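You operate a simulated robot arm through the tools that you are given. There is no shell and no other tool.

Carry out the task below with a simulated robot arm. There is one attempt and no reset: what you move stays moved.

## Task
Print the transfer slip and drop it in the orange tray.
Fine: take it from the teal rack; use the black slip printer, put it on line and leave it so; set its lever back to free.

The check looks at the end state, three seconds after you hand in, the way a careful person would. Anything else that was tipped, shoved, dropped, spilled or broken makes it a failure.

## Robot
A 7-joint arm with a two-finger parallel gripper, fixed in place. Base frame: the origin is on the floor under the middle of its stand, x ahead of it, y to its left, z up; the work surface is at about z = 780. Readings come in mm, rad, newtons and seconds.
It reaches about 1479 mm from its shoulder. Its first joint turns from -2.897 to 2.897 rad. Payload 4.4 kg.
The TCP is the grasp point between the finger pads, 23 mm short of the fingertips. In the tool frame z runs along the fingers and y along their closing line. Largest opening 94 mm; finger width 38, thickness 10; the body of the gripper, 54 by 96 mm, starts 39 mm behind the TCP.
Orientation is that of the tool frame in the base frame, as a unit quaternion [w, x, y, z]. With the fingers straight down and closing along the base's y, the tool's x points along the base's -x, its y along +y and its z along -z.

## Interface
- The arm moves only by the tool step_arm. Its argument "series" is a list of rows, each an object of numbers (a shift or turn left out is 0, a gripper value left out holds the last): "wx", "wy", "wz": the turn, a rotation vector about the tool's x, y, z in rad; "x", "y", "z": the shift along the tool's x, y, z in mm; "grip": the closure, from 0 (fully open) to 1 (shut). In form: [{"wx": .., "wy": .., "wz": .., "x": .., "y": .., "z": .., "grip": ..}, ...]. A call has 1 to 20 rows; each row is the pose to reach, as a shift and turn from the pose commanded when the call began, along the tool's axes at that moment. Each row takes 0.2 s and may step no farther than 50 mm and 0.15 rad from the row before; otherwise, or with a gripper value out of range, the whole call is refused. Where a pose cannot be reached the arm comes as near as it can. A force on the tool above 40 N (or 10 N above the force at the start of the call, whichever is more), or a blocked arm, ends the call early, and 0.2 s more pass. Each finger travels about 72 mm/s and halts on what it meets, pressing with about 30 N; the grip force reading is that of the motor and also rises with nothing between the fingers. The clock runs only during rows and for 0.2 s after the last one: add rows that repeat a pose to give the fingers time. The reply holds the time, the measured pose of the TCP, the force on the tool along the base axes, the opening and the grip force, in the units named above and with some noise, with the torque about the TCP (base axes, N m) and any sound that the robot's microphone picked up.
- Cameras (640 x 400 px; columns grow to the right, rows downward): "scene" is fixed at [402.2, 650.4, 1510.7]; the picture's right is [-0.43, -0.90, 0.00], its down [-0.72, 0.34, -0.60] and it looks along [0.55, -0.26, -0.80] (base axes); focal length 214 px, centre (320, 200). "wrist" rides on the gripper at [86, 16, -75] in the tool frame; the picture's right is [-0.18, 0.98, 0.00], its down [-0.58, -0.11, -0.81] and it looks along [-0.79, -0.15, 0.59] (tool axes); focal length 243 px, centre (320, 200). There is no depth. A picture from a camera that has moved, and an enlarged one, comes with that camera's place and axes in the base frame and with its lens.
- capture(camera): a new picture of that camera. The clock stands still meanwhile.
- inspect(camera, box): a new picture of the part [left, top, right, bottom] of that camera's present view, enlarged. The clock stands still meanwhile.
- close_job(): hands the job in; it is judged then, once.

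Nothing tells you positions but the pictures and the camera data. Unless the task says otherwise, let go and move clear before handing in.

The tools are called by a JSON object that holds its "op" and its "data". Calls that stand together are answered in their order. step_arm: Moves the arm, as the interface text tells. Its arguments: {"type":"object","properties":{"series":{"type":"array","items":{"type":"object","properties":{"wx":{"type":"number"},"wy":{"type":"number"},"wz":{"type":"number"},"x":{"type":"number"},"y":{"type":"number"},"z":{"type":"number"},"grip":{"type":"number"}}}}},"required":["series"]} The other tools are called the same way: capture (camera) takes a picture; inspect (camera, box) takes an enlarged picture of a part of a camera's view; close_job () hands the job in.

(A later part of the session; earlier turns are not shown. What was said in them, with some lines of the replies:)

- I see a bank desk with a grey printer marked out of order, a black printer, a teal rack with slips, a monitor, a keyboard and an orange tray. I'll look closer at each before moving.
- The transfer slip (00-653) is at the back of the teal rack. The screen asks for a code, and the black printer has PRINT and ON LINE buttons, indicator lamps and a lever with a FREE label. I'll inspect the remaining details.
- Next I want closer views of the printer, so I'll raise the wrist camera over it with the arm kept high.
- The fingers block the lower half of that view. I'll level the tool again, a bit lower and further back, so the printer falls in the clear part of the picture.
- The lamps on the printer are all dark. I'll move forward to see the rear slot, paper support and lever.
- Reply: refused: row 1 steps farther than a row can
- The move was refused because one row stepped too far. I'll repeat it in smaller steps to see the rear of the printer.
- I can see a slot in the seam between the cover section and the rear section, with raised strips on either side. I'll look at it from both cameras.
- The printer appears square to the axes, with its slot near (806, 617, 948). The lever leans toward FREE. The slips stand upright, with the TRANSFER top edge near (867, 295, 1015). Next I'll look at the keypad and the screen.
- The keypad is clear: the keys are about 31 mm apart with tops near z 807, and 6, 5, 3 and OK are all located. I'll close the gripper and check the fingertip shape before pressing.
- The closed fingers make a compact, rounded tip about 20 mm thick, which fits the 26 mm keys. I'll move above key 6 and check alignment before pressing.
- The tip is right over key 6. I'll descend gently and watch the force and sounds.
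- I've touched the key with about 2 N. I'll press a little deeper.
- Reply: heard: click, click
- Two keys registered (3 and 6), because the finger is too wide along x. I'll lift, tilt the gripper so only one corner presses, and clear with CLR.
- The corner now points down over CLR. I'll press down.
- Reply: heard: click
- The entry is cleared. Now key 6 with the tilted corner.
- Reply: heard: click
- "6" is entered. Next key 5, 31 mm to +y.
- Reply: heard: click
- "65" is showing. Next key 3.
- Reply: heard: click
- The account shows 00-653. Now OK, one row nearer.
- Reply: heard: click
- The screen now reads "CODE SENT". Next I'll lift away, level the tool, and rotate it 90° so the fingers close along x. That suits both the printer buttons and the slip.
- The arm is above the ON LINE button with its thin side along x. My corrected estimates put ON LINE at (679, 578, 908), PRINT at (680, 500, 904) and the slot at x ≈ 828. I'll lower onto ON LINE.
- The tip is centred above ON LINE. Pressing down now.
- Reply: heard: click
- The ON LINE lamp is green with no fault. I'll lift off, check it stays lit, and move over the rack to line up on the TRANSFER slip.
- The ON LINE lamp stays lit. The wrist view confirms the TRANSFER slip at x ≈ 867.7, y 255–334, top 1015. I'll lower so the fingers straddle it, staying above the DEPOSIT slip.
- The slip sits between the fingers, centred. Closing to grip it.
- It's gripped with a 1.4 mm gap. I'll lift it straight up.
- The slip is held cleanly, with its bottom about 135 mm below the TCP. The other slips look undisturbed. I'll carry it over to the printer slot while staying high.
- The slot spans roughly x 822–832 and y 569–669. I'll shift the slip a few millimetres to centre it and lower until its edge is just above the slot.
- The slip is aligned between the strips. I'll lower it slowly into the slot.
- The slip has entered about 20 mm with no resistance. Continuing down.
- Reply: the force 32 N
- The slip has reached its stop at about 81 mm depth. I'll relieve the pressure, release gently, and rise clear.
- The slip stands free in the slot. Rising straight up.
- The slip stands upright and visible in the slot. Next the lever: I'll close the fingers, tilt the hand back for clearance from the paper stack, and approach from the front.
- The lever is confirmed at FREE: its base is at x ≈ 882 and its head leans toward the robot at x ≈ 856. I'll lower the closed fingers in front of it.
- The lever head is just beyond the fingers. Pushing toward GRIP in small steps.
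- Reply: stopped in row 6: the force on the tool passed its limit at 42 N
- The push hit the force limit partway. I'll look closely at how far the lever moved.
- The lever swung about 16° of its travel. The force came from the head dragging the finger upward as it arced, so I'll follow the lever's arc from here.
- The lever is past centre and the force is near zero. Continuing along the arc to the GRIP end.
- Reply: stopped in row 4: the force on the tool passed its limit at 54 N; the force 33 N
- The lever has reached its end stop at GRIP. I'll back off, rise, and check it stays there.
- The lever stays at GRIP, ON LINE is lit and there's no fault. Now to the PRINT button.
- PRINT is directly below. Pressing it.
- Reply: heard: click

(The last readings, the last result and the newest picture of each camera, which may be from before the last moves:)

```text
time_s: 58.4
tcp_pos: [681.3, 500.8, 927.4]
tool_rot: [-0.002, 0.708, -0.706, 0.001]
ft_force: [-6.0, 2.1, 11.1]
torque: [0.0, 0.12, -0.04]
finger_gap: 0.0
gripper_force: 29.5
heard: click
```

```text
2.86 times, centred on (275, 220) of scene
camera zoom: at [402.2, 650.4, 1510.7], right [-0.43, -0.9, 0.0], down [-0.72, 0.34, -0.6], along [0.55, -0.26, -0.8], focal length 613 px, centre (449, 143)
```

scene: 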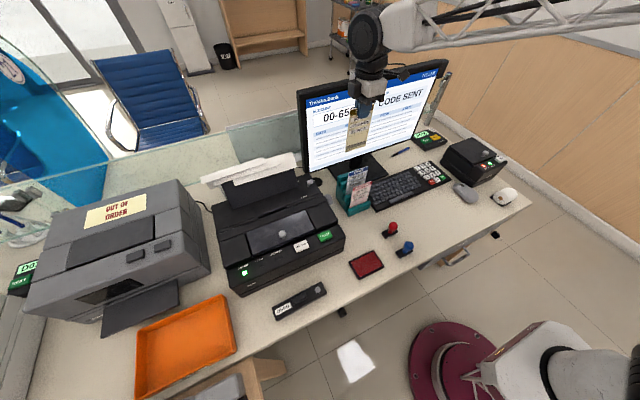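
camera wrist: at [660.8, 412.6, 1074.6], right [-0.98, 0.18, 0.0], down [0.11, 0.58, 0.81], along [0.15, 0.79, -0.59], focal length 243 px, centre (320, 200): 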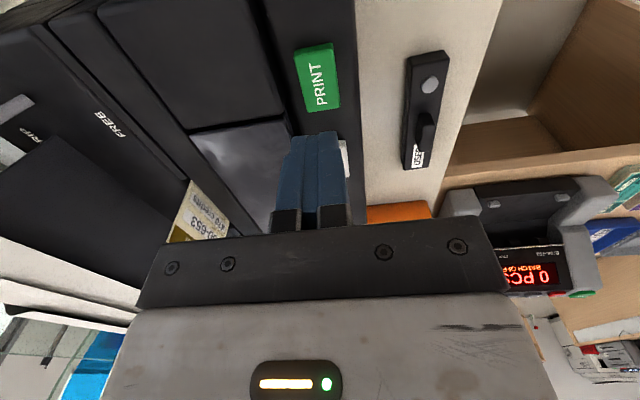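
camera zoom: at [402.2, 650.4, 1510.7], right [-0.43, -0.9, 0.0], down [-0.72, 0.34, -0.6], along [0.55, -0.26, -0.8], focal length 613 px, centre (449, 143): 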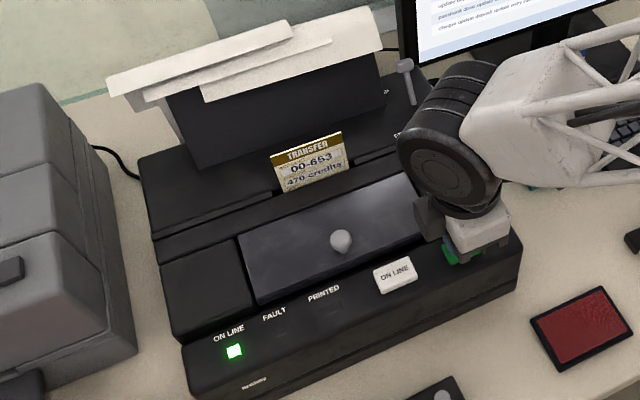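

The click was heard. I'll lift off and wait a moment to see the lamps.

{"op": "step_arm", "data": {"series": [{"z": -15, "grip": 1}, {"z": -40}, {"z": -60}, {"z": -60}, {"z": -60}]}}

{"op": "inspect", "data": {"camera": "scene", "box": [200, 150, 350, 290]}}

{"op": "inspect", "data": {"camera": "scene", "box": [290, 50, 460, 160]}}

```text
time_s: 59.6
tcp_pos: [682.3, 498.4, 986.8]
tool_rot: [-0.001, 0.707, -0.707, 0.0]
ft_force: [0.3, -0.6, -0.5]
torque: [-0.01, 0.02, -0.02]
finger_gap: 0.0
gripper_force: 30.4
```

```text
2.86 times, centred on (275, 220) of scene
camera zoom: at [402.2, 650.4, 1510.7], right [-0.43, -0.9, 0.0], down [-0.72, 0.34, -0.6], along [0.55, -0.26, -0.8], focal length 613 px, centre (449, 143)
```

zoom: 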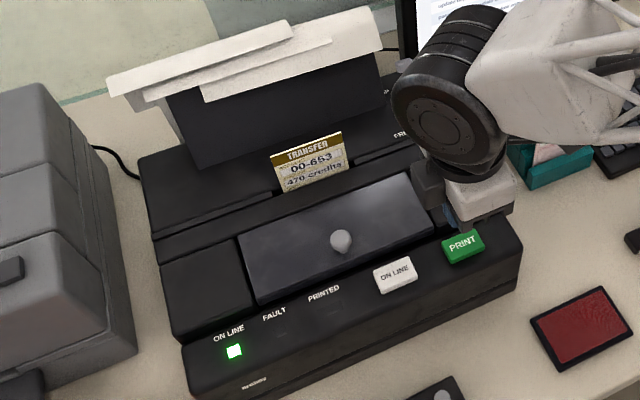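

```text
3.64 times, centred on (375, 105) of scene
camera zoom: at [402.2, 650.4, 1510.7], right [-0.43, -0.9, 0.0], down [-0.72, 0.34, -0.6], along [0.55, -0.26, -0.8], focal length 780 px, centre (120, 546)
```

zoom: 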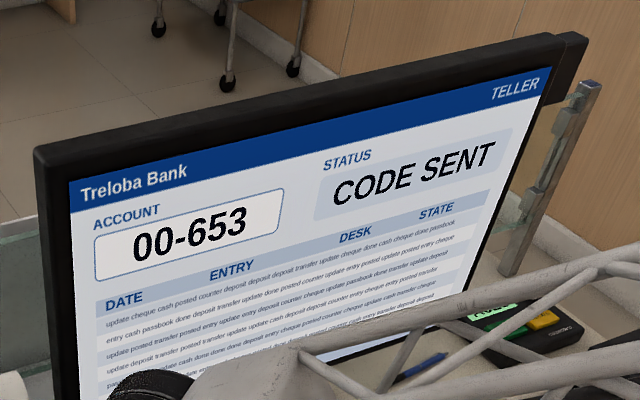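

Neither PRINTED nor FAULT is lit yet. I'll wait a few seconds without moving and check again.

{"op": "step_arm", "data": {"series": [{"z": 0, "grip": 1}, {"z": 0}, {"z": 0}, {"z": 0}, {"z": 0}, {"z": 0}, {"z": 0}, {"z": 0}, {"z": 0}, {"z": 0}, {"z": 0}, {"z": 0}]}}

{"op": "inspect", "data": {"camera": "scene", "box": [200, 200, 350, 290]}}

{"op": "capture", "data": {"camera": "wrist"}}

```text
time_s: 62.2
tcp_pos: [681.8, 500.3, 986.5]
tool_rot: [0.002, -0.707, 0.707, 0.001]
ft_force: [-0.7, -0.6, -1.0]
torque: [-0.03, -0.02, 0.01]
finger_gap: 0.1
gripper_force: 30.0
```

```text
4.27 times, centred on (275, 245) of scene
camera zoom: at [402.2, 650.4, 1510.7], right [-0.43, -0.9, 0.0], down [-0.72, 0.34, -0.6], along [0.55, -0.26, -0.8], focal length 915 px, centre (512, 8)
```

zoom: 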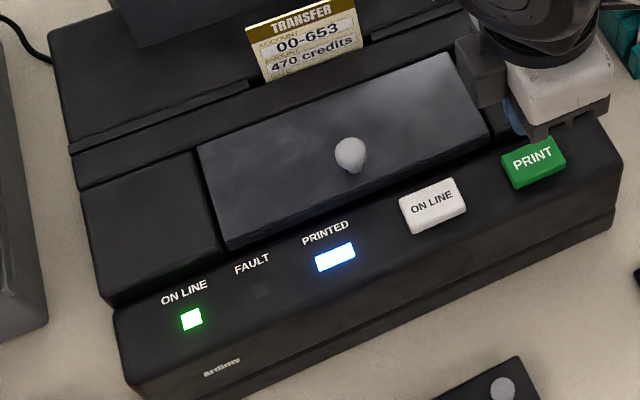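

```text
taken
camera wrist: at [664.6, 412.0, 1060.0], right [-0.98, 0.18, 0.0], down [0.11, 0.58, 0.81], along [0.15, 0.79, -0.59], focal length 243 px, centre (320, 200)
```

wrist: 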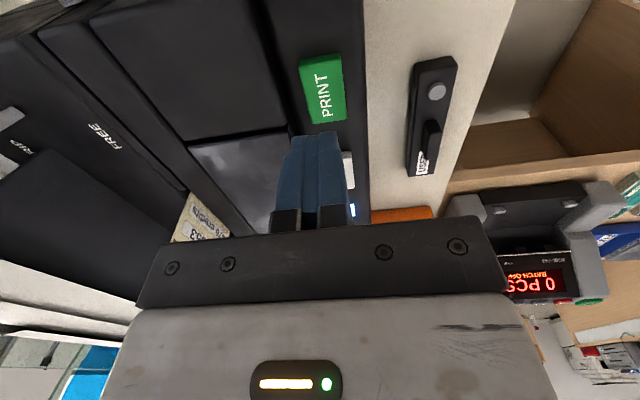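

PRINTED is lit blue and ON LINE is still green. Now I'll return the lever to FREE by hooking it from behind with slightly open fingers, moving above it first.

{"op": "step_arm", "data": {"series": [{"x": 4, "y": -20, "z": -40, "wx": 0.05, "grip": 1}, {"x": 12, "y": -55, "z": -70, "wx": 0.11}, {"x": 20, "y": -95, "z": -90, "wx": 0.17}, {"x": 28, "y": -135, "z": -103, "wx": 0.23, "grip": 0.36}, {"x": 36, "y": -175, "z": -108, "wx": 0.3}, {"x": 36, "y": -213, "z": -108, "wx": 0.3}, {"x": 36, "y": -213, "z": -108, "wx": 0.3}]}}

{"op": "capture", "data": {"camera": "wrist"}}

{"op": "inspect", "data": {"camera": "scene", "box": [240, 120, 360, 215]}}

```text
time_s: 63.8
tcp_pos: [892.8, 463.0, 1096.2]
tool_rot: [0.106, -0.699, 0.699, -0.106]
ft_force: [0.5, -0.6, -0.3]
torque: [0.0, 0.0, 0.03]
finger_gap: 60.0
gripper_force: 0.0
```

```text
taken
camera wrist: at [854.5, 375.7, 1161.7], right [-0.94, 0.18, -0.29], down [-0.14, 0.58, 0.8], along [0.32, 0.79, -0.52], focal length 243 px, centre (320, 200)
```

wrist: 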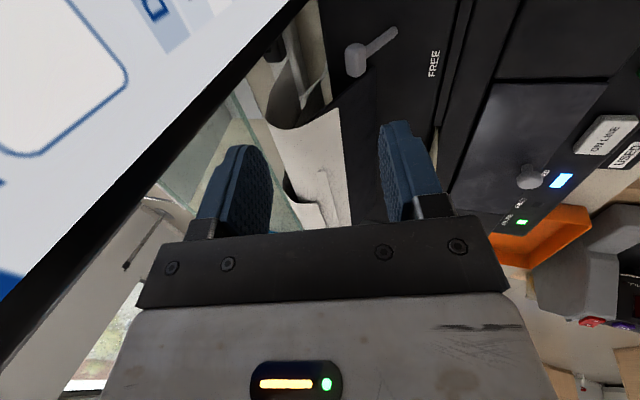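

```text
4.21 times, centred on (300, 168) of scene
camera zoom: at [402.2, 650.4, 1510.7], right [-0.43, -0.9, 0.0], down [-0.72, 0.34, -0.6], along [0.55, -0.26, -0.8], focal length 903 px, centre (404, 337)
```

zoom: 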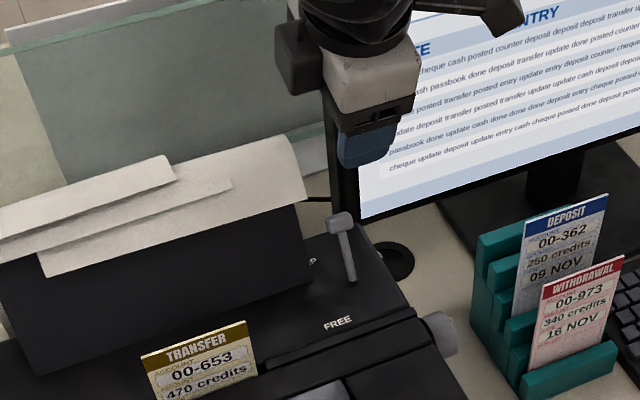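

The lever sits between the open fingers' lines. Lowering so the fingers straddle it.

{"op": "step_arm", "data": {"series": [{"x": 3, "y": 10, "z": 35, "grip": 0.36}, {"x": 3, "y": 19, "z": 68}, {"x": 3, "y": 28, "z": 98}, {"x": 3, "y": 33, "z": 114}, {"x": 3, "y": 35, "z": 122}, {"x": 3, "y": 35, "z": 122}]}}

{"op": "capture", "data": {"camera": "wrist"}}

{"op": "inspect", "data": {"camera": "scene", "box": [240, 120, 360, 215]}}

```text
time_s: 65.2
tcp_pos: [897.4, 462.1, 966.7]
tool_rot: [-0.107, 0.699, -0.698, 0.106]
ft_force: [-0.1, 0.3, 0.0]
torque: [-0.01, -0.01, 0.01]
finger_gap: 60.2
gripper_force: 0.1
```

```text
taken
camera wrist: at [858.6, 373.4, 1033.5], right [-0.94, 0.18, -0.29], down [-0.14, 0.58, 0.8], along [0.32, 0.79, -0.52], focal length 243 px, centre (320, 200)
```

wrist: 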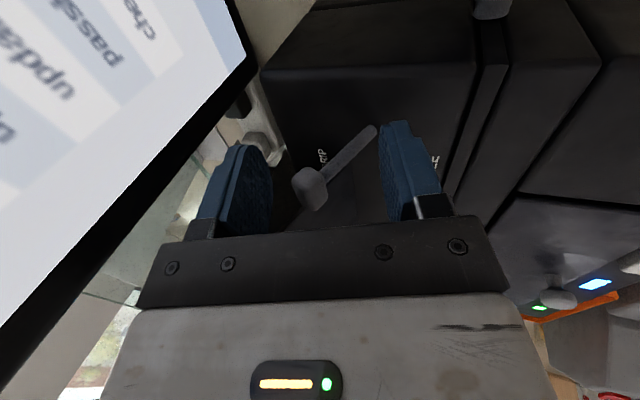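

```text
4.21 times, centred on (300, 168) of scene
camera zoom: at [402.2, 650.4, 1510.7], right [-0.43, -0.9, 0.0], down [-0.72, 0.34, -0.6], along [0.55, -0.26, -0.8], focal length 903 px, centre (404, 337)
```

zoom: 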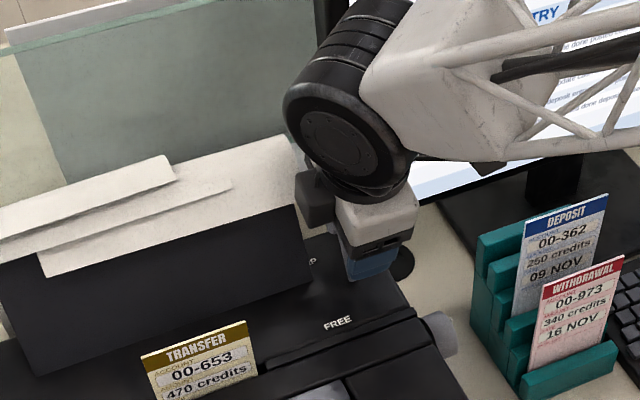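

The head lies between the fingers. Pulling back along its arc.

{"op": "step_arm", "data": {"series": [{"y": 7.6, "z": -2.4, "grip": 0.36}, {"y": 14.3, "z": -4.4}, {"y": 18.8, "z": -6.9}, {"y": 24.1, "z": -10.1}, {"y": 29.5, "z": -12.8}, {"y": 35.1, "z": -15}]}}

{"op": "capture", "data": {"camera": "wrist"}}

```text
time_s: 66.6
tcp_pos: [859.0, 460.6, 972.6]
tool_rot: [0.106, -0.698, 0.7, -0.106]
ft_force: [0.4, 0.3, 0.0]
torque: [-0.02, -0.04, -0.01]
finger_gap: 60.1
gripper_force: 0.1
```

```text
taken
camera wrist: at [819.8, 372.8, 1038.6], right [-0.94, 0.18, -0.29], down [-0.14, 0.58, 0.8], along [0.32, 0.79, -0.52], focal length 243 px, centre (320, 200)
```

wrist: 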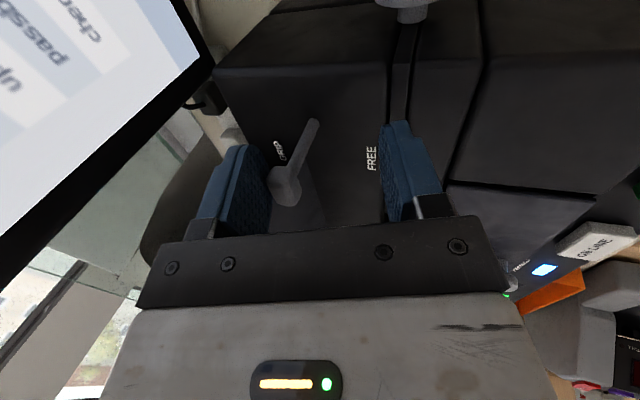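

The lever is about upright now. Continuing to the FREE end.

{"op": "step_arm", "data": {"series": [{"y": 5.7, "z": -1.8, "grip": 0.36}, {"y": 11.9, "z": -2.1}, {"y": 18.2, "z": -2.0}, {"y": 23.8, "z": -1.1}, {"y": 26, "z": -0.7}]}}

{"op": "capture", "data": {"camera": "wrist"}}

{"op": "inspect", "data": {"camera": "wrist", "box": [240, 80, 400, 190]}}

```text
time_s: 67.8
tcp_pos: [833.1, 461.2, 966.7]
tool_rot: [-0.107, 0.699, -0.698, 0.107]
ft_force: [2.3, 1.4, 2.1]
torque: [0.03, -0.07, 0.0]
finger_gap: 61.6
gripper_force: 1.1
```

```text
taken
camera wrist: at [795.1, 373.4, 1031.9], right [-0.94, 0.18, -0.29], down [-0.14, 0.58, 0.8], along [0.32, 0.79, -0.52], focal length 243 px, centre (320, 200)
```

wrist: 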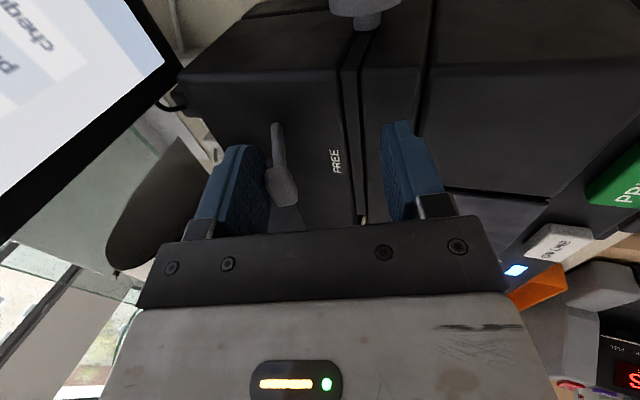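

```text
3.64 times, centred on (320, 135) of wrist
camera zoom: at [795.1, 373.4, 1031.9], right [-0.94, 0.18, -0.29], down [-0.14, 0.58, 0.8], along [0.32, 0.79, -0.52], focal length 882 px, centre (320, 436)
```

zoom: 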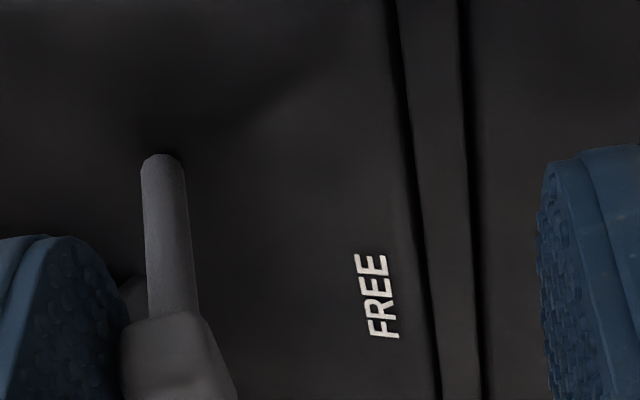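

The lever head is back at x ≈ 855, the FREE position it started in. I'll unload slightly, rise clear, and check the lever and lamps.

{"op": "step_arm", "data": {"series": [{"y": -4.8, "z": 1.5, "grip": 0.36}, {"y": -10.7, "z": -17.6}, {"y": -22.5, "z": -55.8}, {"y": -34.4, "z": -94}, {"y": -41.7, "z": -117.9}, {"y": -41.7, "z": -117.9}]}}

{"op": "capture", "data": {"camera": "wrist"}}

{"op": "inspect", "data": {"camera": "scene", "box": [200, 150, 350, 290]}}

```text
time_s: 69.2
tcp_pos: [838.2, 461.2, 1091.2]
tool_rot: [-0.107, 0.699, -0.699, 0.106]
ft_force: [0.0, -0.4, -0.5]
torque: [-0.01, 0.03, 0.01]
finger_gap: 60.4
gripper_force: 0.0
```

```text
taken
camera wrist: at [800.3, 372.4, 1156.8], right [-0.94, 0.18, -0.29], down [-0.14, 0.58, 0.8], along [0.32, 0.79, -0.52], focal length 243 px, centre (320, 200)
```

wrist: 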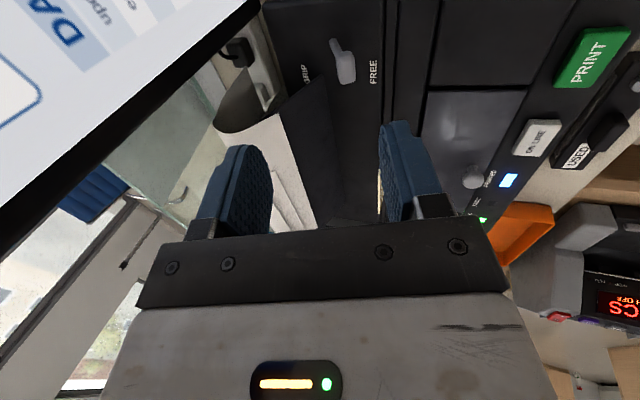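

```text
2.86 times, centred on (275, 220) of scene
camera zoom: at [402.2, 650.4, 1510.7], right [-0.43, -0.9, 0.0], down [-0.72, 0.34, -0.6], along [0.55, -0.26, -0.8], focal length 613 px, centre (449, 143)
```

zoom: 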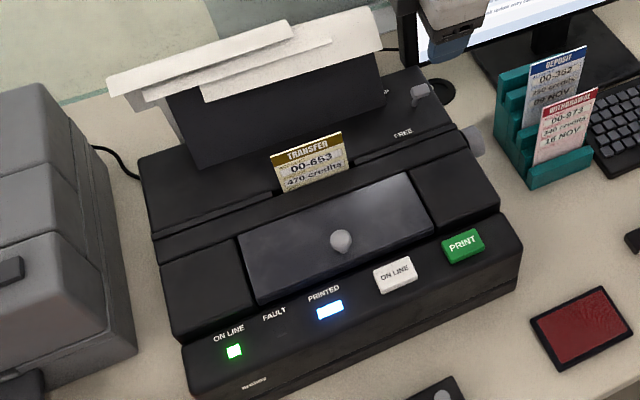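

The lever is at FREE, and PRINTED and ON LINE are both lit. Now I'll go back above the slip, level the tool, and pick it up.

{"op": "step_arm", "data": {"series": [{"x": -35, "y": 2, "z": -1.7, "wx": -0.075, "grip": 0.57}, {"x": -75, "y": 4, "z": -3.4, "wx": -0.15}, {"x": -115, "y": 6, "z": -5, "wx": -0.225}, {"x": -155, "y": 8.4, "z": -6.8, "wx": -0.3}, {"x": -155, "y": 8.4, "z": -6.8, "wx": -0.3}]}}

{"op": "capture", "data": {"camera": "wrist"}}

{"op": "inspect", "data": {"camera": "wrist", "box": [240, 0, 400, 130]}}

```text
time_s: 70.4
tcp_pos: [829.0, 616.6, 1095.2]
tool_rot: [-0.001, 0.708, -0.706, 0.0]
ft_force: [-0.2, 1.1, -0.6]
torque: [-0.03, 0.01, 0.03]
finger_gap: 40.3
gripper_force: 0.0
```

```text
taken
camera wrist: at [811.7, 528.8, 1169.6], right [-0.98, 0.18, 0.0], down [0.11, 0.58, 0.81], along [0.15, 0.79, -0.59], focal length 243 px, centre (320, 200)
```

wrist: 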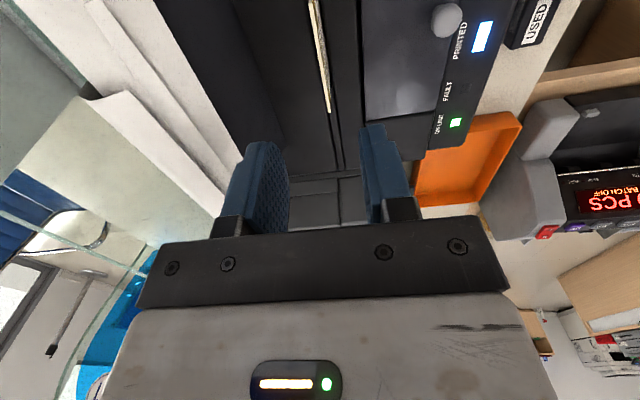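

```text
3.08 times, centred on (320, 65) of wrist
camera zoom: at [811.7, 528.8, 1169.6], right [-0.98, 0.18, 0.0], down [0.11, 0.58, 0.81], along [0.15, 0.79, -0.59], focal length 746 px, centre (320, 615)
```

zoom: 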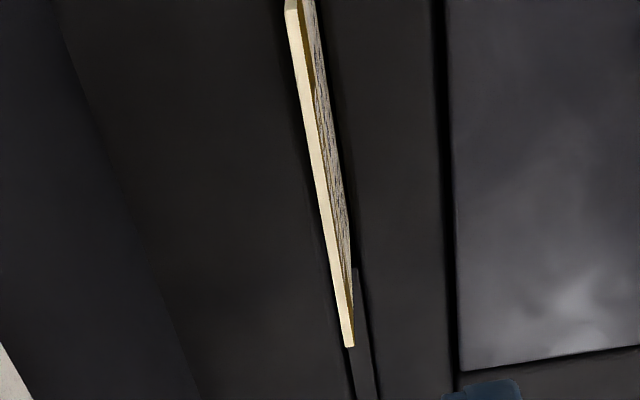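

The slip is at x ≈ 827, centred in y. Lowering the open fingers around it.

{"op": "step_arm", "data": {"series": [{"y": 1.5, "z": 40, "grip": 0.57}, {"y": 1.5, "z": 80}, {"y": 1.5, "z": 105}, {"y": 1.5, "z": 118}, {"y": 1.5, "z": 124}, {"y": 1.5, "z": 124}]}}

{"op": "capture", "data": {"camera": "wrist"}}

```text
time_s: 71.8
tcp_pos: [826.8, 615.0, 971.8]
tool_rot: [-0.001, 0.707, -0.707, 0.0]
ft_force: [0.4, 0.3, -0.4]
torque: [0.02, -0.01, 0.02]
finger_gap: 40.6
gripper_force: 0.0
```

```text
taken
camera wrist: at [809.8, 528.1, 1045.1], right [-0.98, 0.18, 0.0], down [0.11, 0.58, 0.81], along [0.15, 0.79, -0.59], focal length 243 px, centre (320, 200)
```

wrist: 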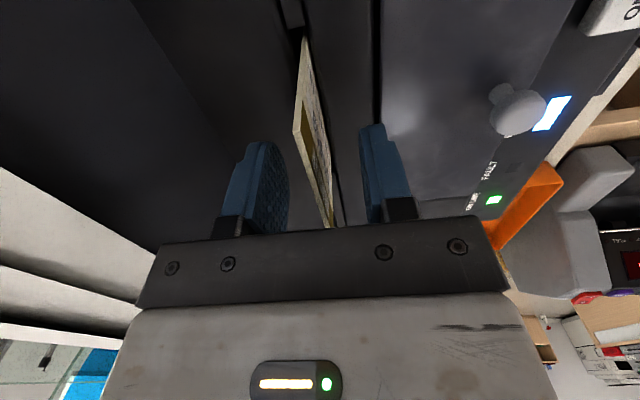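

Slip centred between the fingers. Gripping it.

{"op": "step_arm", "data": {"series": [{"grip": 0.8}, {"grip": 1}, {"grip": 1}, {"grip": 1}]}}

{"op": "step_arm", "data": {"series": [{"z": -5, "grip": 1}, {"z": -15}, {"z": -30}, {"z": -50}, {"z": -75}, {"z": -105}, {"z": -140}, {"z": -170}, {"z": -170}]}}

{"op": "capture", "data": {"camera": "scene"}}

{"op": "inspect", "data": {"camera": "scene", "box": [200, 120, 340, 230]}}

{"op": "capture", "data": {"camera": "wrist"}}

```text
time_s: 72.8
tcp_pos: [826.2, 616.3, 970.7]
tool_rot: [0.002, -0.707, 0.707, 0.0]
ft_force: [0.3, 0.2, 0.0]
torque: [0.0, 0.0, 0.03]
finger_gap: 1.3
gripper_force: 29.7
```

```text
time_s: 74.8
tcp_pos: [826.2, 615.4, 1143.9]
tool_rot: [-0.002, 0.707, -0.707, 0.0]
ft_force: [0.2, -0.1, 0.0]
torque: [0.0, -0.01, 0.0]
finger_gap: 1.2
gripper_force: 29.8
```

```text
taken
```

scene: 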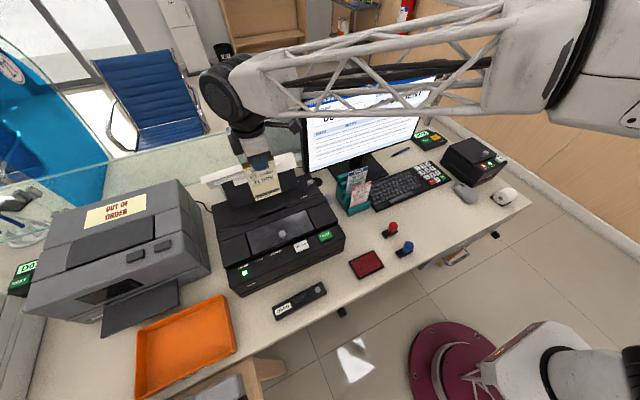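

```text
3.64 times, centred on (270, 175) of scene
camera zoom: at [402.2, 650.4, 1510.7], right [-0.43, -0.9, 0.0], down [-0.72, 0.34, -0.6], along [0.55, -0.26, -0.8], focal length 780 px, centre (502, 291)
```

zoom: 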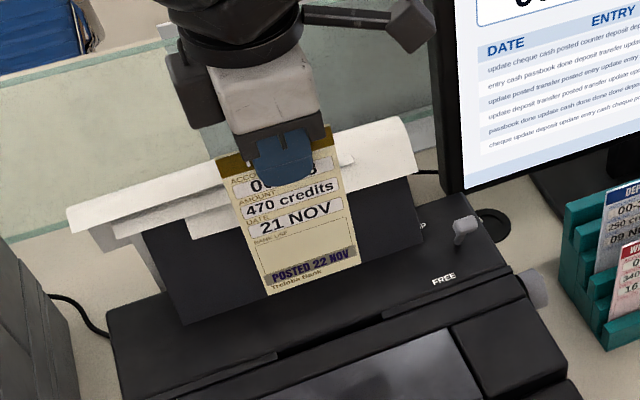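

```text
taken
camera wrist: at [809.3, 528.6, 1216.9], right [-0.98, 0.18, 0.0], down [0.11, 0.58, 0.81], along [0.15, 0.79, -0.59], focal length 243 px, centre (320, 200)
```

wrist: 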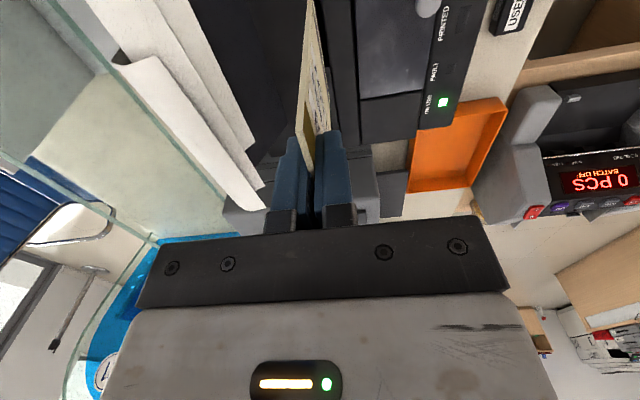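

The slip now shows "POSTED 22 NOV" and ON LINE is still lit. I'll zoom in to confirm, then carry it around toward the orange tray, keeping high and clear of the grey printer.

{"op": "inspect", "data": {"camera": "scene", "box": [240, 150, 300, 205]}}

{"op": "step_arm", "data": {"series": [{"x": -15, "y": 40, "z": -10, "grip": 1}, {"x": -30, "y": 80, "z": -20}, {"x": -45, "y": 120, "z": -30}, {"x": -60, "y": 160, "z": -30}, {"x": -75, "y": 200, "z": -30}, {"x": -105, "y": 216, "z": -30}, {"x": -145, "y": 216, "z": -30}, {"x": -190, "y": 216, "z": -30}, {"x": -235, "y": 216, "z": -30}, {"x": -235, "y": 216, "z": -30}]}}

{"op": "capture", "data": {"camera": "wrist"}}

{"op": "capture", "data": {"camera": "scene"}}

```text
7.27 times, centred on (270, 178) of scene
camera zoom: at [402.2, 650.4, 1510.7], right [-0.43, -0.9, 0.0], down [-0.72, 0.34, -0.6], along [0.55, -0.26, -0.8], focal length 1560 px, centre (684, 364)
```

zoom: 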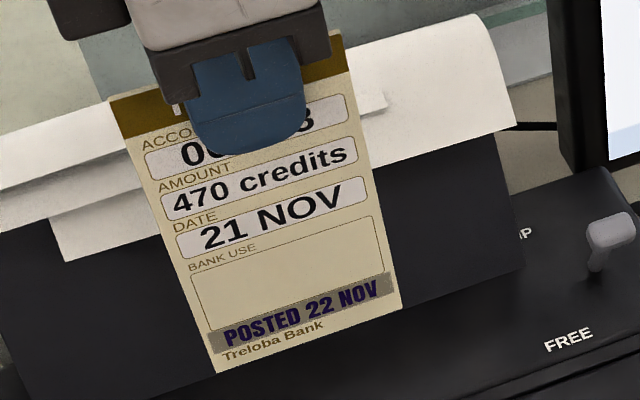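

```text
time_s: 77.0
tcp_pos: [610.7, 851.1, 1170.6]
tool_rot: [0.0, 0.708, -0.707, 0.0]
ft_force: [0.3, -0.1, -1.1]
torque: [0.03, 0.01, 0.0]
finger_gap: 1.5
gripper_force: 30.1
```

```text
taken
camera wrist: at [593.7, 763.2, 1244.0], right [-0.98, 0.18, 0.0], down [0.11, 0.58, 0.81], along [0.15, 0.79, -0.59], focal length 243 px, centre (320, 200)
```

wrist: 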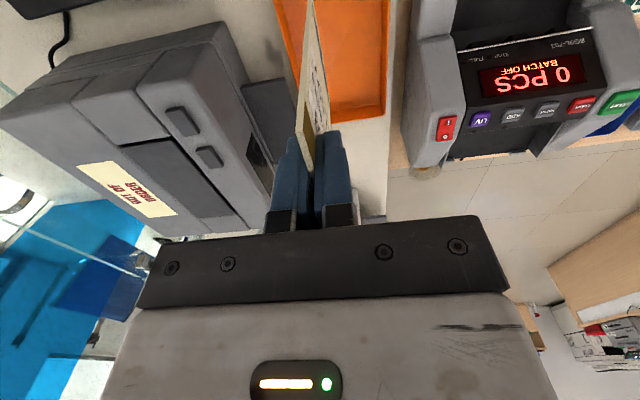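

```text
taken
```

scene: 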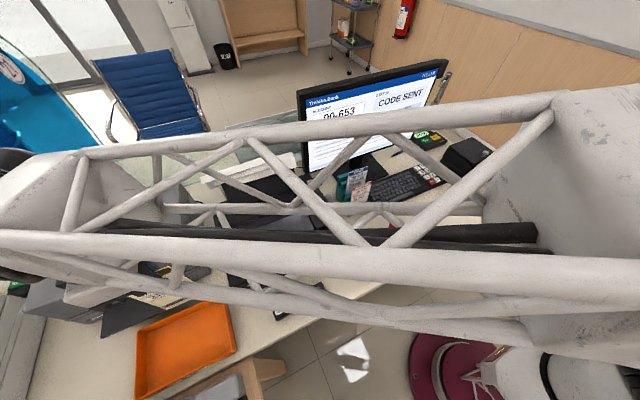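

The print is legible: "POSTED 22 NOV" on slip 00-653. The tray spans about x 530–690, y 840–1086, so the slip should lie lengthwise along y. I'll rotate the gripper so the camera stays clear of the cash counter, and move over the tray.

{"op": "step_arm", "data": {"series": [{"x": -8, "wz": -0.13, "grip": 1}, {"x": -16, "wz": -0.26}, {"x": -24, "wz": -0.39}, {"x": -32, "wz": -0.52}, {"x": -40, "wz": -0.65}, {"x": -48, "wz": -0.78}, {"x": -56, "wz": -0.91}, {"x": -64, "wz": -1.04}, {"x": -72, "wz": -1.17}, {"x": -80, "wz": -1.3}, {"x": -88, "wz": -1.43}, {"x": -95, "wz": -1.5708}, {"x": -95, "wz": -1.5708}]}}

{"op": "capture", "data": {"camera": "wrist"}}

{"op": "capture", "data": {"camera": "scene"}}

```text
time_s: 79.8
tcp_pos: [611.4, 946.3, 1169.3]
tool_rot: [0.0, 1.0, 0.0, 0.001]
ft_force: [0.6, 0.3, -0.9]
torque: [-0.04, 0.01, -0.02]
finger_gap: 1.4
gripper_force: 29.8
```

```text
taken
camera wrist: at [696.7, 928.6, 1243.8], right [-0.18, -0.98, 0.0], down [-0.58, 0.11, 0.81], along [-0.79, 0.15, -0.59], focal length 243 px, centre (320, 200)
```

wrist: 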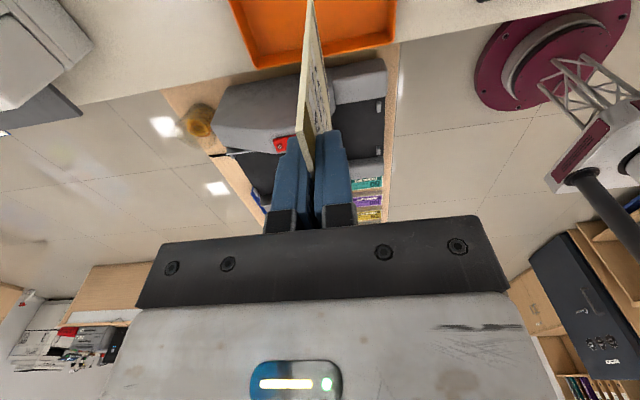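

```text
taken
```

scene: 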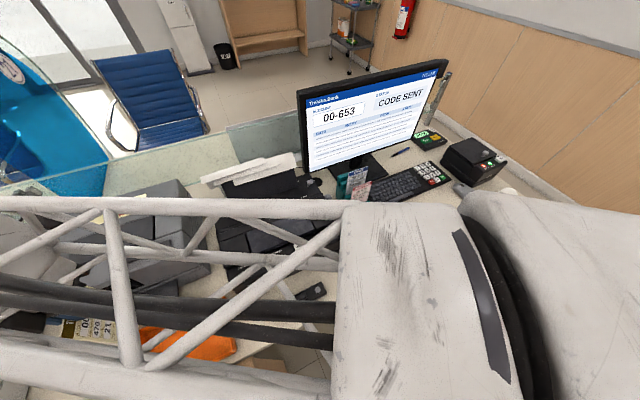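

I'm over the tray with the slip's plane along x. I'll tilt the hand 45° so the slip leans lengthwise along the tray, then lower it.

{"op": "step_arm", "data": {"series": [{"wx": 0.13, "z": 10, "grip": 1}, {"wx": 0.26, "z": 20}, {"wx": 0.39, "z": 30}, {"wx": 0.52, "z": 40}, {"wx": 0.65, "z": 50}, {"wx": 0.785, "z": 60}, {"wx": 0.785, "z": 60}]}}

{"op": "capture", "data": {"camera": "wrist"}}

{"op": "capture", "data": {"camera": "scene"}}

```text
time_s: 81.4
tcp_pos: [610.9, 943.8, 1109.3]
tool_rot: [-0.384, 0.923, 0.001, 0.002]
ft_force: [-0.2, -0.2, -0.4]
torque: [0.0, -0.01, 0.0]
finger_gap: 1.4
gripper_force: 30.1
```

```text
taken
camera wrist: at [695.7, 879.5, 1150.4], right [-0.18, -0.69, -0.7], down [-0.58, -0.49, 0.64], along [-0.79, 0.52, -0.31], focal length 243 px, centre (320, 200)
```

wrist: 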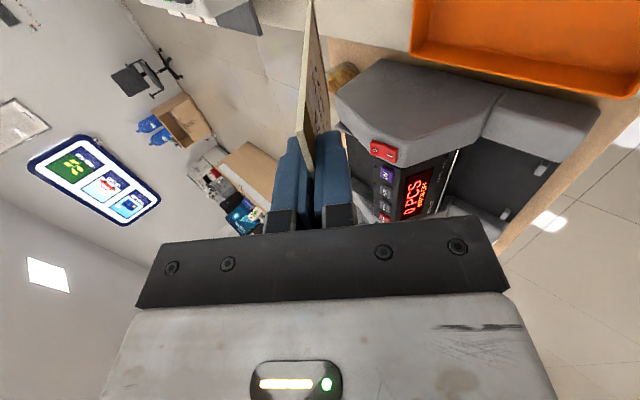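

```text
taken
```

scene: 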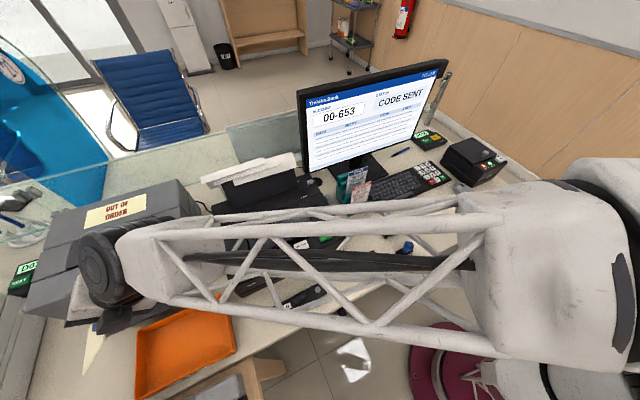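

{"op": "inspect", "data": {"camera": "scene", "box": [40, 220, 240, 400]}}

{"op": "inspect", "data": {"camera": "wrist", "box": [240, 0, 440, 160]}}

```text
2.22 times, centred on (140, 310) of scene
camera zoom: at [402.2, 650.4, 1510.7], right [-0.43, -0.9, 0.0], down [-0.72, 0.34, -0.6], along [0.55, -0.26, -0.8], focal length 477 px, centre (720, -44)
```

zoom: 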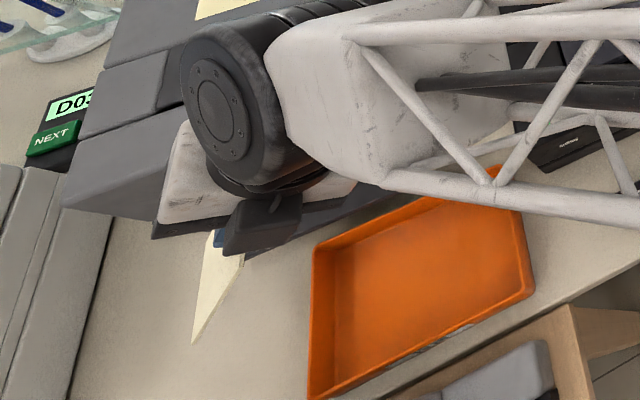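

```text
2.50 times, centred on (340, 80) of wrist
camera zoom: at [695.7, 879.5, 1150.4], right [-0.18, -0.69, -0.7], down [-0.58, -0.49, 0.64], along [-0.79, 0.52, -0.31], focal length 606 px, centre (270, 500)
```

zoom: 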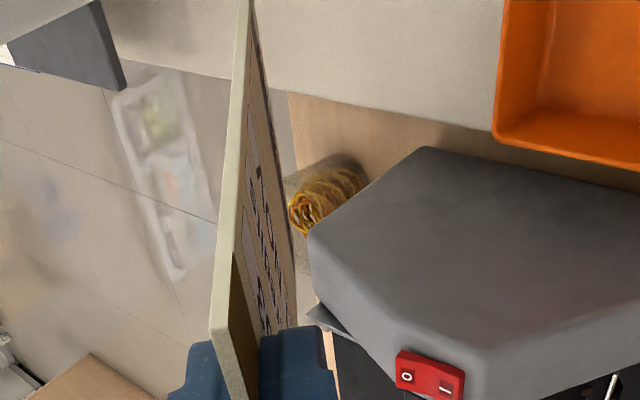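

The slip's lower edge is on the +y side as planned. I'll lower straight down into the tray.

{"op": "step_arm", "data": {"series": [{"x": -1, "y": 30, "z": 28, "grip": 1}, {"x": -2, "y": 60, "z": 56}, {"x": -3, "y": 90, "z": 83}, {"x": -4, "y": 120, "z": 111}, {"x": -5, "y": 145, "z": 134}, {"x": -5, "y": 158, "z": 145}, {"x": -5, "y": 158, "z": 145}]}}

{"op": "capture", "data": {"camera": "wrist"}}

{"op": "inspect", "data": {"camera": "scene", "box": [40, 220, 240, 400]}}

```text
time_s: 83.0
tcp_pos: [604.6, 937.1, 896.0]
tool_rot: [-0.384, 0.923, 0.001, 0.001]
ft_force: [0.0, -0.7, -0.8]
torque: [0.01, 0.02, 0.0]
finger_gap: 1.2
gripper_force: 29.9
```

```text
taken
camera wrist: at [689.4, 871.7, 937.7], right [-0.18, -0.69, -0.7], down [-0.58, -0.49, 0.65], along [-0.79, 0.52, -0.31], focal length 243 px, centre (320, 200)
```

wrist: 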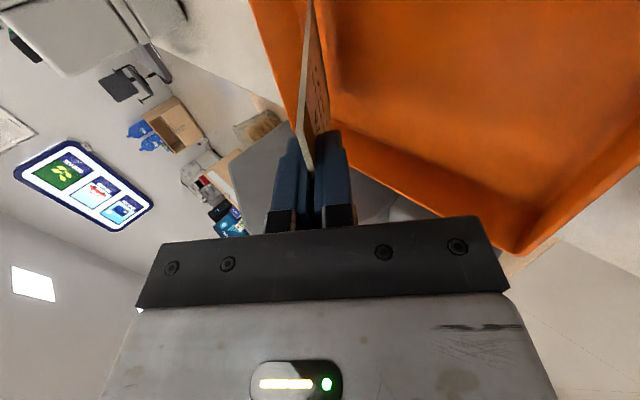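

```text
2.22 times, centred on (140, 310) of scene
camera zoom: at [402.2, 650.4, 1510.7], right [-0.43, -0.9, 0.0], down [-0.72, 0.34, -0.6], along [0.55, -0.26, -0.8], focal length 477 px, centre (720, -44)
```

zoom: 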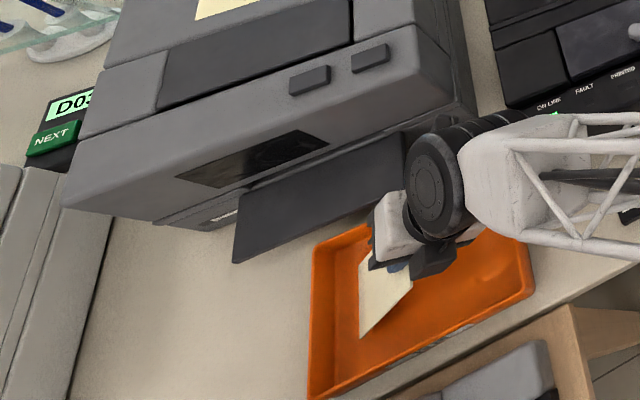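

The slip hovers just above the tray floor, well inside the rim. A few millimetres lower, then release.

{"op": "step_arm", "data": {"series": [{"y": 2.8, "z": 2.8, "grip": 1}, {"y": 5.7, "z": 5.7}, {"y": 7.8, "z": 7.8}]}}

{"op": "inspect", "data": {"camera": "scene", "box": [120, 280, 250, 400]}}

```text
time_s: 83.8
tcp_pos: [605.6, 936.6, 884.7]
tool_rot: [-0.384, 0.923, 0.001, 0.001]
ft_force: [0.4, -0.5, -0.3]
torque: [0.01, 0.02, 0.02]
finger_gap: 1.6
gripper_force: 29.9
```

```text
3.33 times, centred on (185, 340) of scene
camera zoom: at [402.2, 650.4, 1510.7], right [-0.43, -0.9, 0.0], down [-0.72, 0.34, -0.6], along [0.55, -0.26, -0.8], focal length 715 px, centre (770, -267)
```

zoom: 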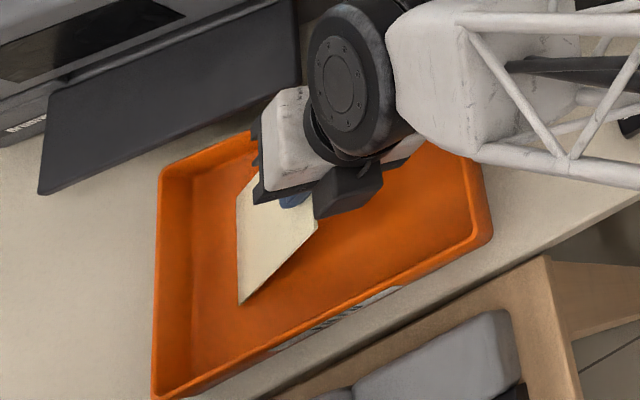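

{"op": "step_arm", "data": {"series": [{"grip": 0.9}, {"grip": 0.75}, {"grip": 0.6}, {"grip": 0.6}, {"grip": 0.6}]}}

{"op": "inspect", "data": {"camera": "scene", "box": [120, 280, 250, 400]}}

{"op": "capture", "data": {"camera": "wrist"}}

```text
time_s: 85.0
tcp_pos: [606.7, 937.6, 884.5]
tool_rot: [-0.383, 0.924, 0.001, 0.0]
ft_force: [0.6, -0.1, 0.5]
torque: [-0.03, -0.02, -0.01]
finger_gap: 37.4
gripper_force: 0.1
```

```text
3.33 times, centred on (185, 340) of scene
camera zoom: at [402.2, 650.4, 1510.7], right [-0.43, -0.9, 0.0], down [-0.72, 0.34, -0.6], along [0.55, -0.26, -0.8], focal length 715 px, centre (770, -267)
```

zoom: 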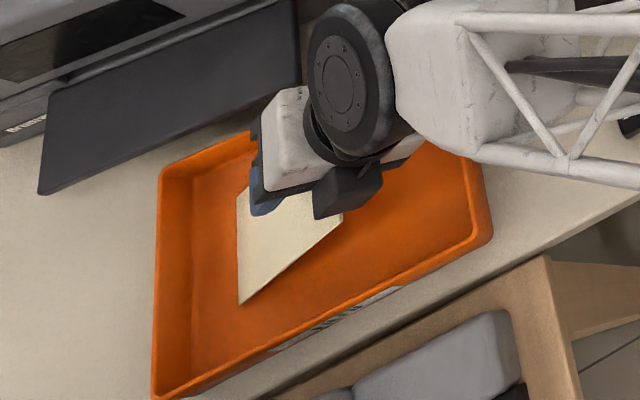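

```text
taken
camera wrist: at [691.1, 871.7, 925.8], right [-0.18, -0.69, -0.7], down [-0.58, -0.49, 0.65], along [-0.79, 0.52, -0.31], focal length 243 px, centre (320, 200)
```

wrist: 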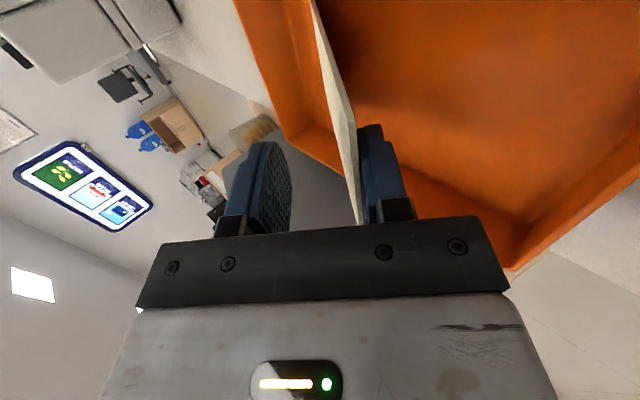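

The slip is released and leans on the lower finger. I'll withdraw along the finger direction so it lies down.

{"op": "step_arm", "data": {"series": [{"z": -8, "grip": 0.6}, {"z": -16}, {"z": -26}, {"z": -38}, {"z": -52}, {"z": -70}, {"z": -90}, {"z": -90}, {"z": -90}]}}

{"op": "inspect", "data": {"camera": "scene", "box": [120, 280, 250, 400]}}

{"op": "capture", "data": {"camera": "wrist"}}

```text
time_s: 87.0
tcp_pos: [605.5, 870.8, 948.9]
tool_rot: [-0.383, 0.924, -0.001, 0.001]
ft_force: [0.6, 0.4, 0.5]
torque: [-0.02, 0.03, 0.02]
finger_gap: 37.6
gripper_force: 0.0
```

```text
3.33 times, centred on (185, 340) of scene
camera zoom: at [402.2, 650.4, 1510.7], right [-0.43, -0.9, 0.0], down [-0.72, 0.34, -0.6], along [0.55, -0.26, -0.8], focal length 715 px, centre (770, -267)
```

zoom: 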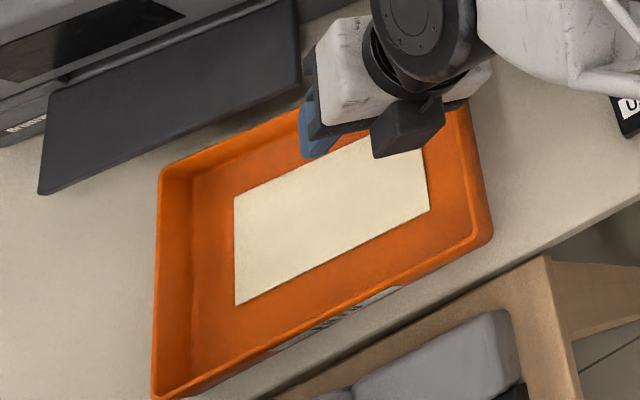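

```text
taken
camera wrist: at [691.4, 806.3, 990.5], right [-0.18, -0.69, -0.7], down [-0.58, -0.49, 0.65], along [-0.79, 0.52, -0.31], focal length 243 px, centre (320, 200)
```

wrist: 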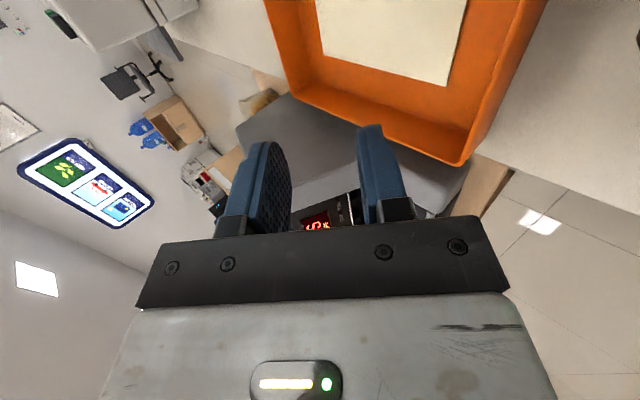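

The slip lies flat and fully inside the orange tray. I'll rise clear, level the hand, and check everything.

{"op": "step_arm", "data": {"series": [{"y": -28, "z": -28, "wx": -0.1, "grip": 0.6}, {"y": -56, "z": -56, "wx": -0.2}, {"y": -84, "z": -84, "wx": -0.3}, {"y": -112, "z": -112, "wx": -0.4}, {"y": -140, "z": -140, "wx": -0.5}, {"y": -168, "z": -168, "wx": -0.62}, {"y": -180, "z": -180, "wx": -0.76}, {"y": -180, "z": -180, "wx": -0.785}]}}

```text
time_s: 88.8
tcp_pos: [605.2, 871.1, 1205.5]
tool_rot: [0.0, 1.0, 0.0, 0.001]
ft_force: [0.0, -0.2, 0.6]
torque: [0.02, -0.05, 0.0]
finger_gap: 37.6
gripper_force: 0.1
```

{"op": "step_arm", "data": {"series": [{"x": -6, "y": 44, "z": -4}, {"x": -12, "y": 88, "z": -8}, {"x": -18, "y": 132, "z": -12}, {"x": -24, "y": 176, "z": -16}, {"x": -30, "y": 220, "z": -20}, {"x": -36, "y": 264, "z": -24}, {"x": -42, "y": 308, "z": -28}, {"x": -48, "y": 352, "z": -32}, {"x": -54, "y": 396, "z": -35}, {"x": -60, "y": 440, "z": -35}, {"x": -65, "y": 481, "z": -35}, {"x": -65, "y": 481, "z": -35}]}}

{"op": "capture", "data": {"camera": "scene"}}

{"op": "inspect", "data": {"camera": "scene", "box": [200, 150, 350, 290]}}

{"op": "inspect", "data": {"camera": "scene", "box": [120, 280, 250, 400]}}

{"op": "inspect", "data": {"camera": "scene", "box": [320, 130, 520, 260]}}

```text
time_s: 91.4
tcp_pos: [538.9, 389.0, 1239.0]
tool_rot: [-0.001, 1.0, 0.0, 0.001]
ft_force: [-0.5, -0.2, -0.5]
torque: [0.04, -0.04, -0.02]
finger_gap: 37.4
gripper_force: 0.1
```

```text
taken
```

scene: 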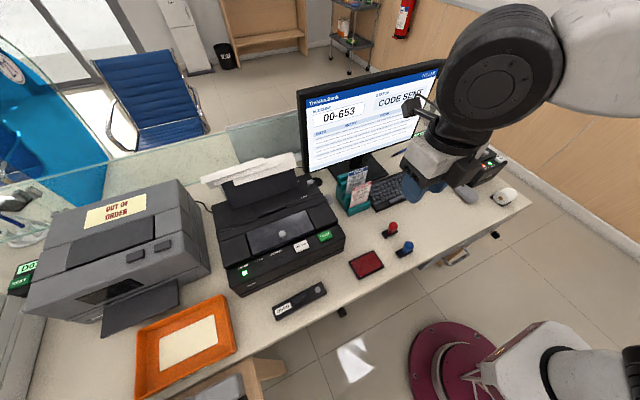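

```text
2.86 times, centred on (275, 220) of scene
camera zoom: at [402.2, 650.4, 1510.7], right [-0.43, -0.9, 0.0], down [-0.72, 0.34, -0.6], along [0.55, -0.26, -0.8], focal length 613 px, centre (449, 143)
```

zoom: 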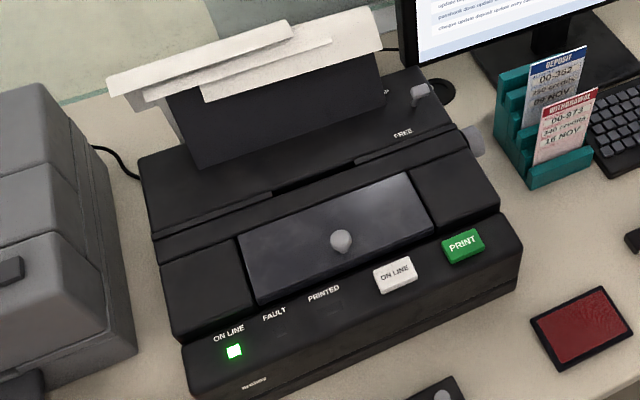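

```text
3.33 times, centred on (185, 340) of scene
camera zoom: at [402.2, 650.4, 1510.7], right [-0.43, -0.9, 0.0], down [-0.72, 0.34, -0.6], along [0.55, -0.26, -0.8], focal length 715 px, centre (770, -267)
```

zoom: 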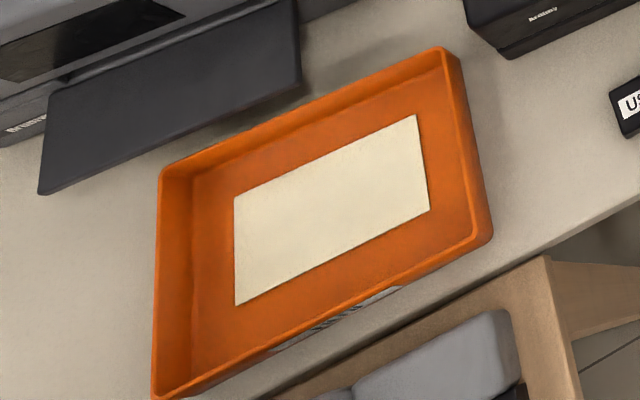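

```text
3.08 times, centred on (420, 195) of scene
camera zoom: at [402.2, 650.4, 1510.7], right [-0.43, -0.9, 0.0], down [-0.72, 0.34, -0.6], along [0.55, -0.26, -0.8], focal length 660 px, centre (12, 215)
```

zoom: 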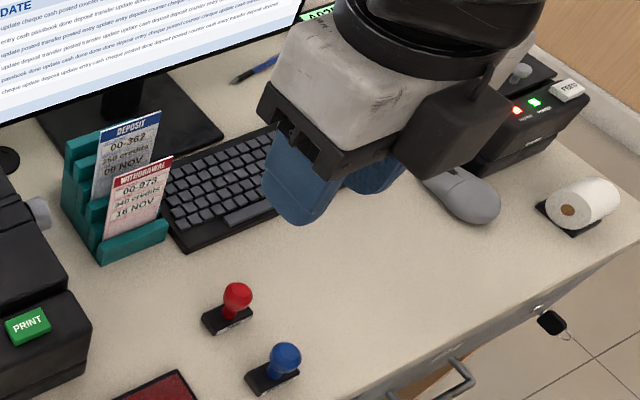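

The slip is in the tray, ON LINE is lit, and nothing else looks disturbed. One last look at the lever against its starting position.

{"op": "inspect", "data": {"camera": "scene", "box": [260, 150, 360, 215]}}

```text
6.15 times, centred on (310, 182) of scene
camera zoom: at [402.2, 650.4, 1510.7], right [-0.43, -0.9, 0.0], down [-0.72, 0.34, -0.6], along [0.55, -0.26, -0.8], focal length 1320 px, centre (382, 308)
```

zoom: 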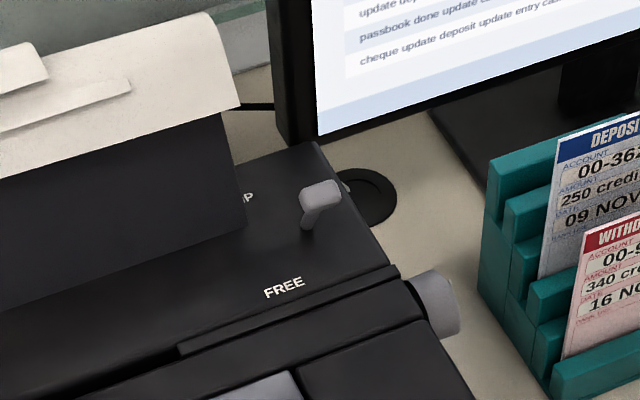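

The lever matches its original FREE position exactly. The printed slip is in the tray, the printer is on line, and the gripper is empty and clear, so I'm handing in.

{"op": "close_job", "data": {}}

```text
The job is handed in.
```

The transfer slip (00-653, 470 credits) is printed and lying flat in the orange tray. I've handed the job in, but the check's result hasn't come back.

- **Print:** the slip reads "POSTED 22 NOV" in its bank-use area, and the printer's PRINTED lamp came on. It landed face down.
- **Printer:** the black slip printer is on line with its green lamp lit, and I left it that way. Its lever is back at FREE, where it was when I started.
- **Code entry:** my first key press registered two digits (36). I cleared it and keyed 653, and the screen showed "CODE SENT".
- **Lever force:** two pushes while moving the lever to GRIP went over the arm's force limit (42 N and 54 N) and stopped. The last pictures show nothing out of place.
- **Rest of the desk:** nothing else looked moved in the final views, and the gripper is empty and clear.
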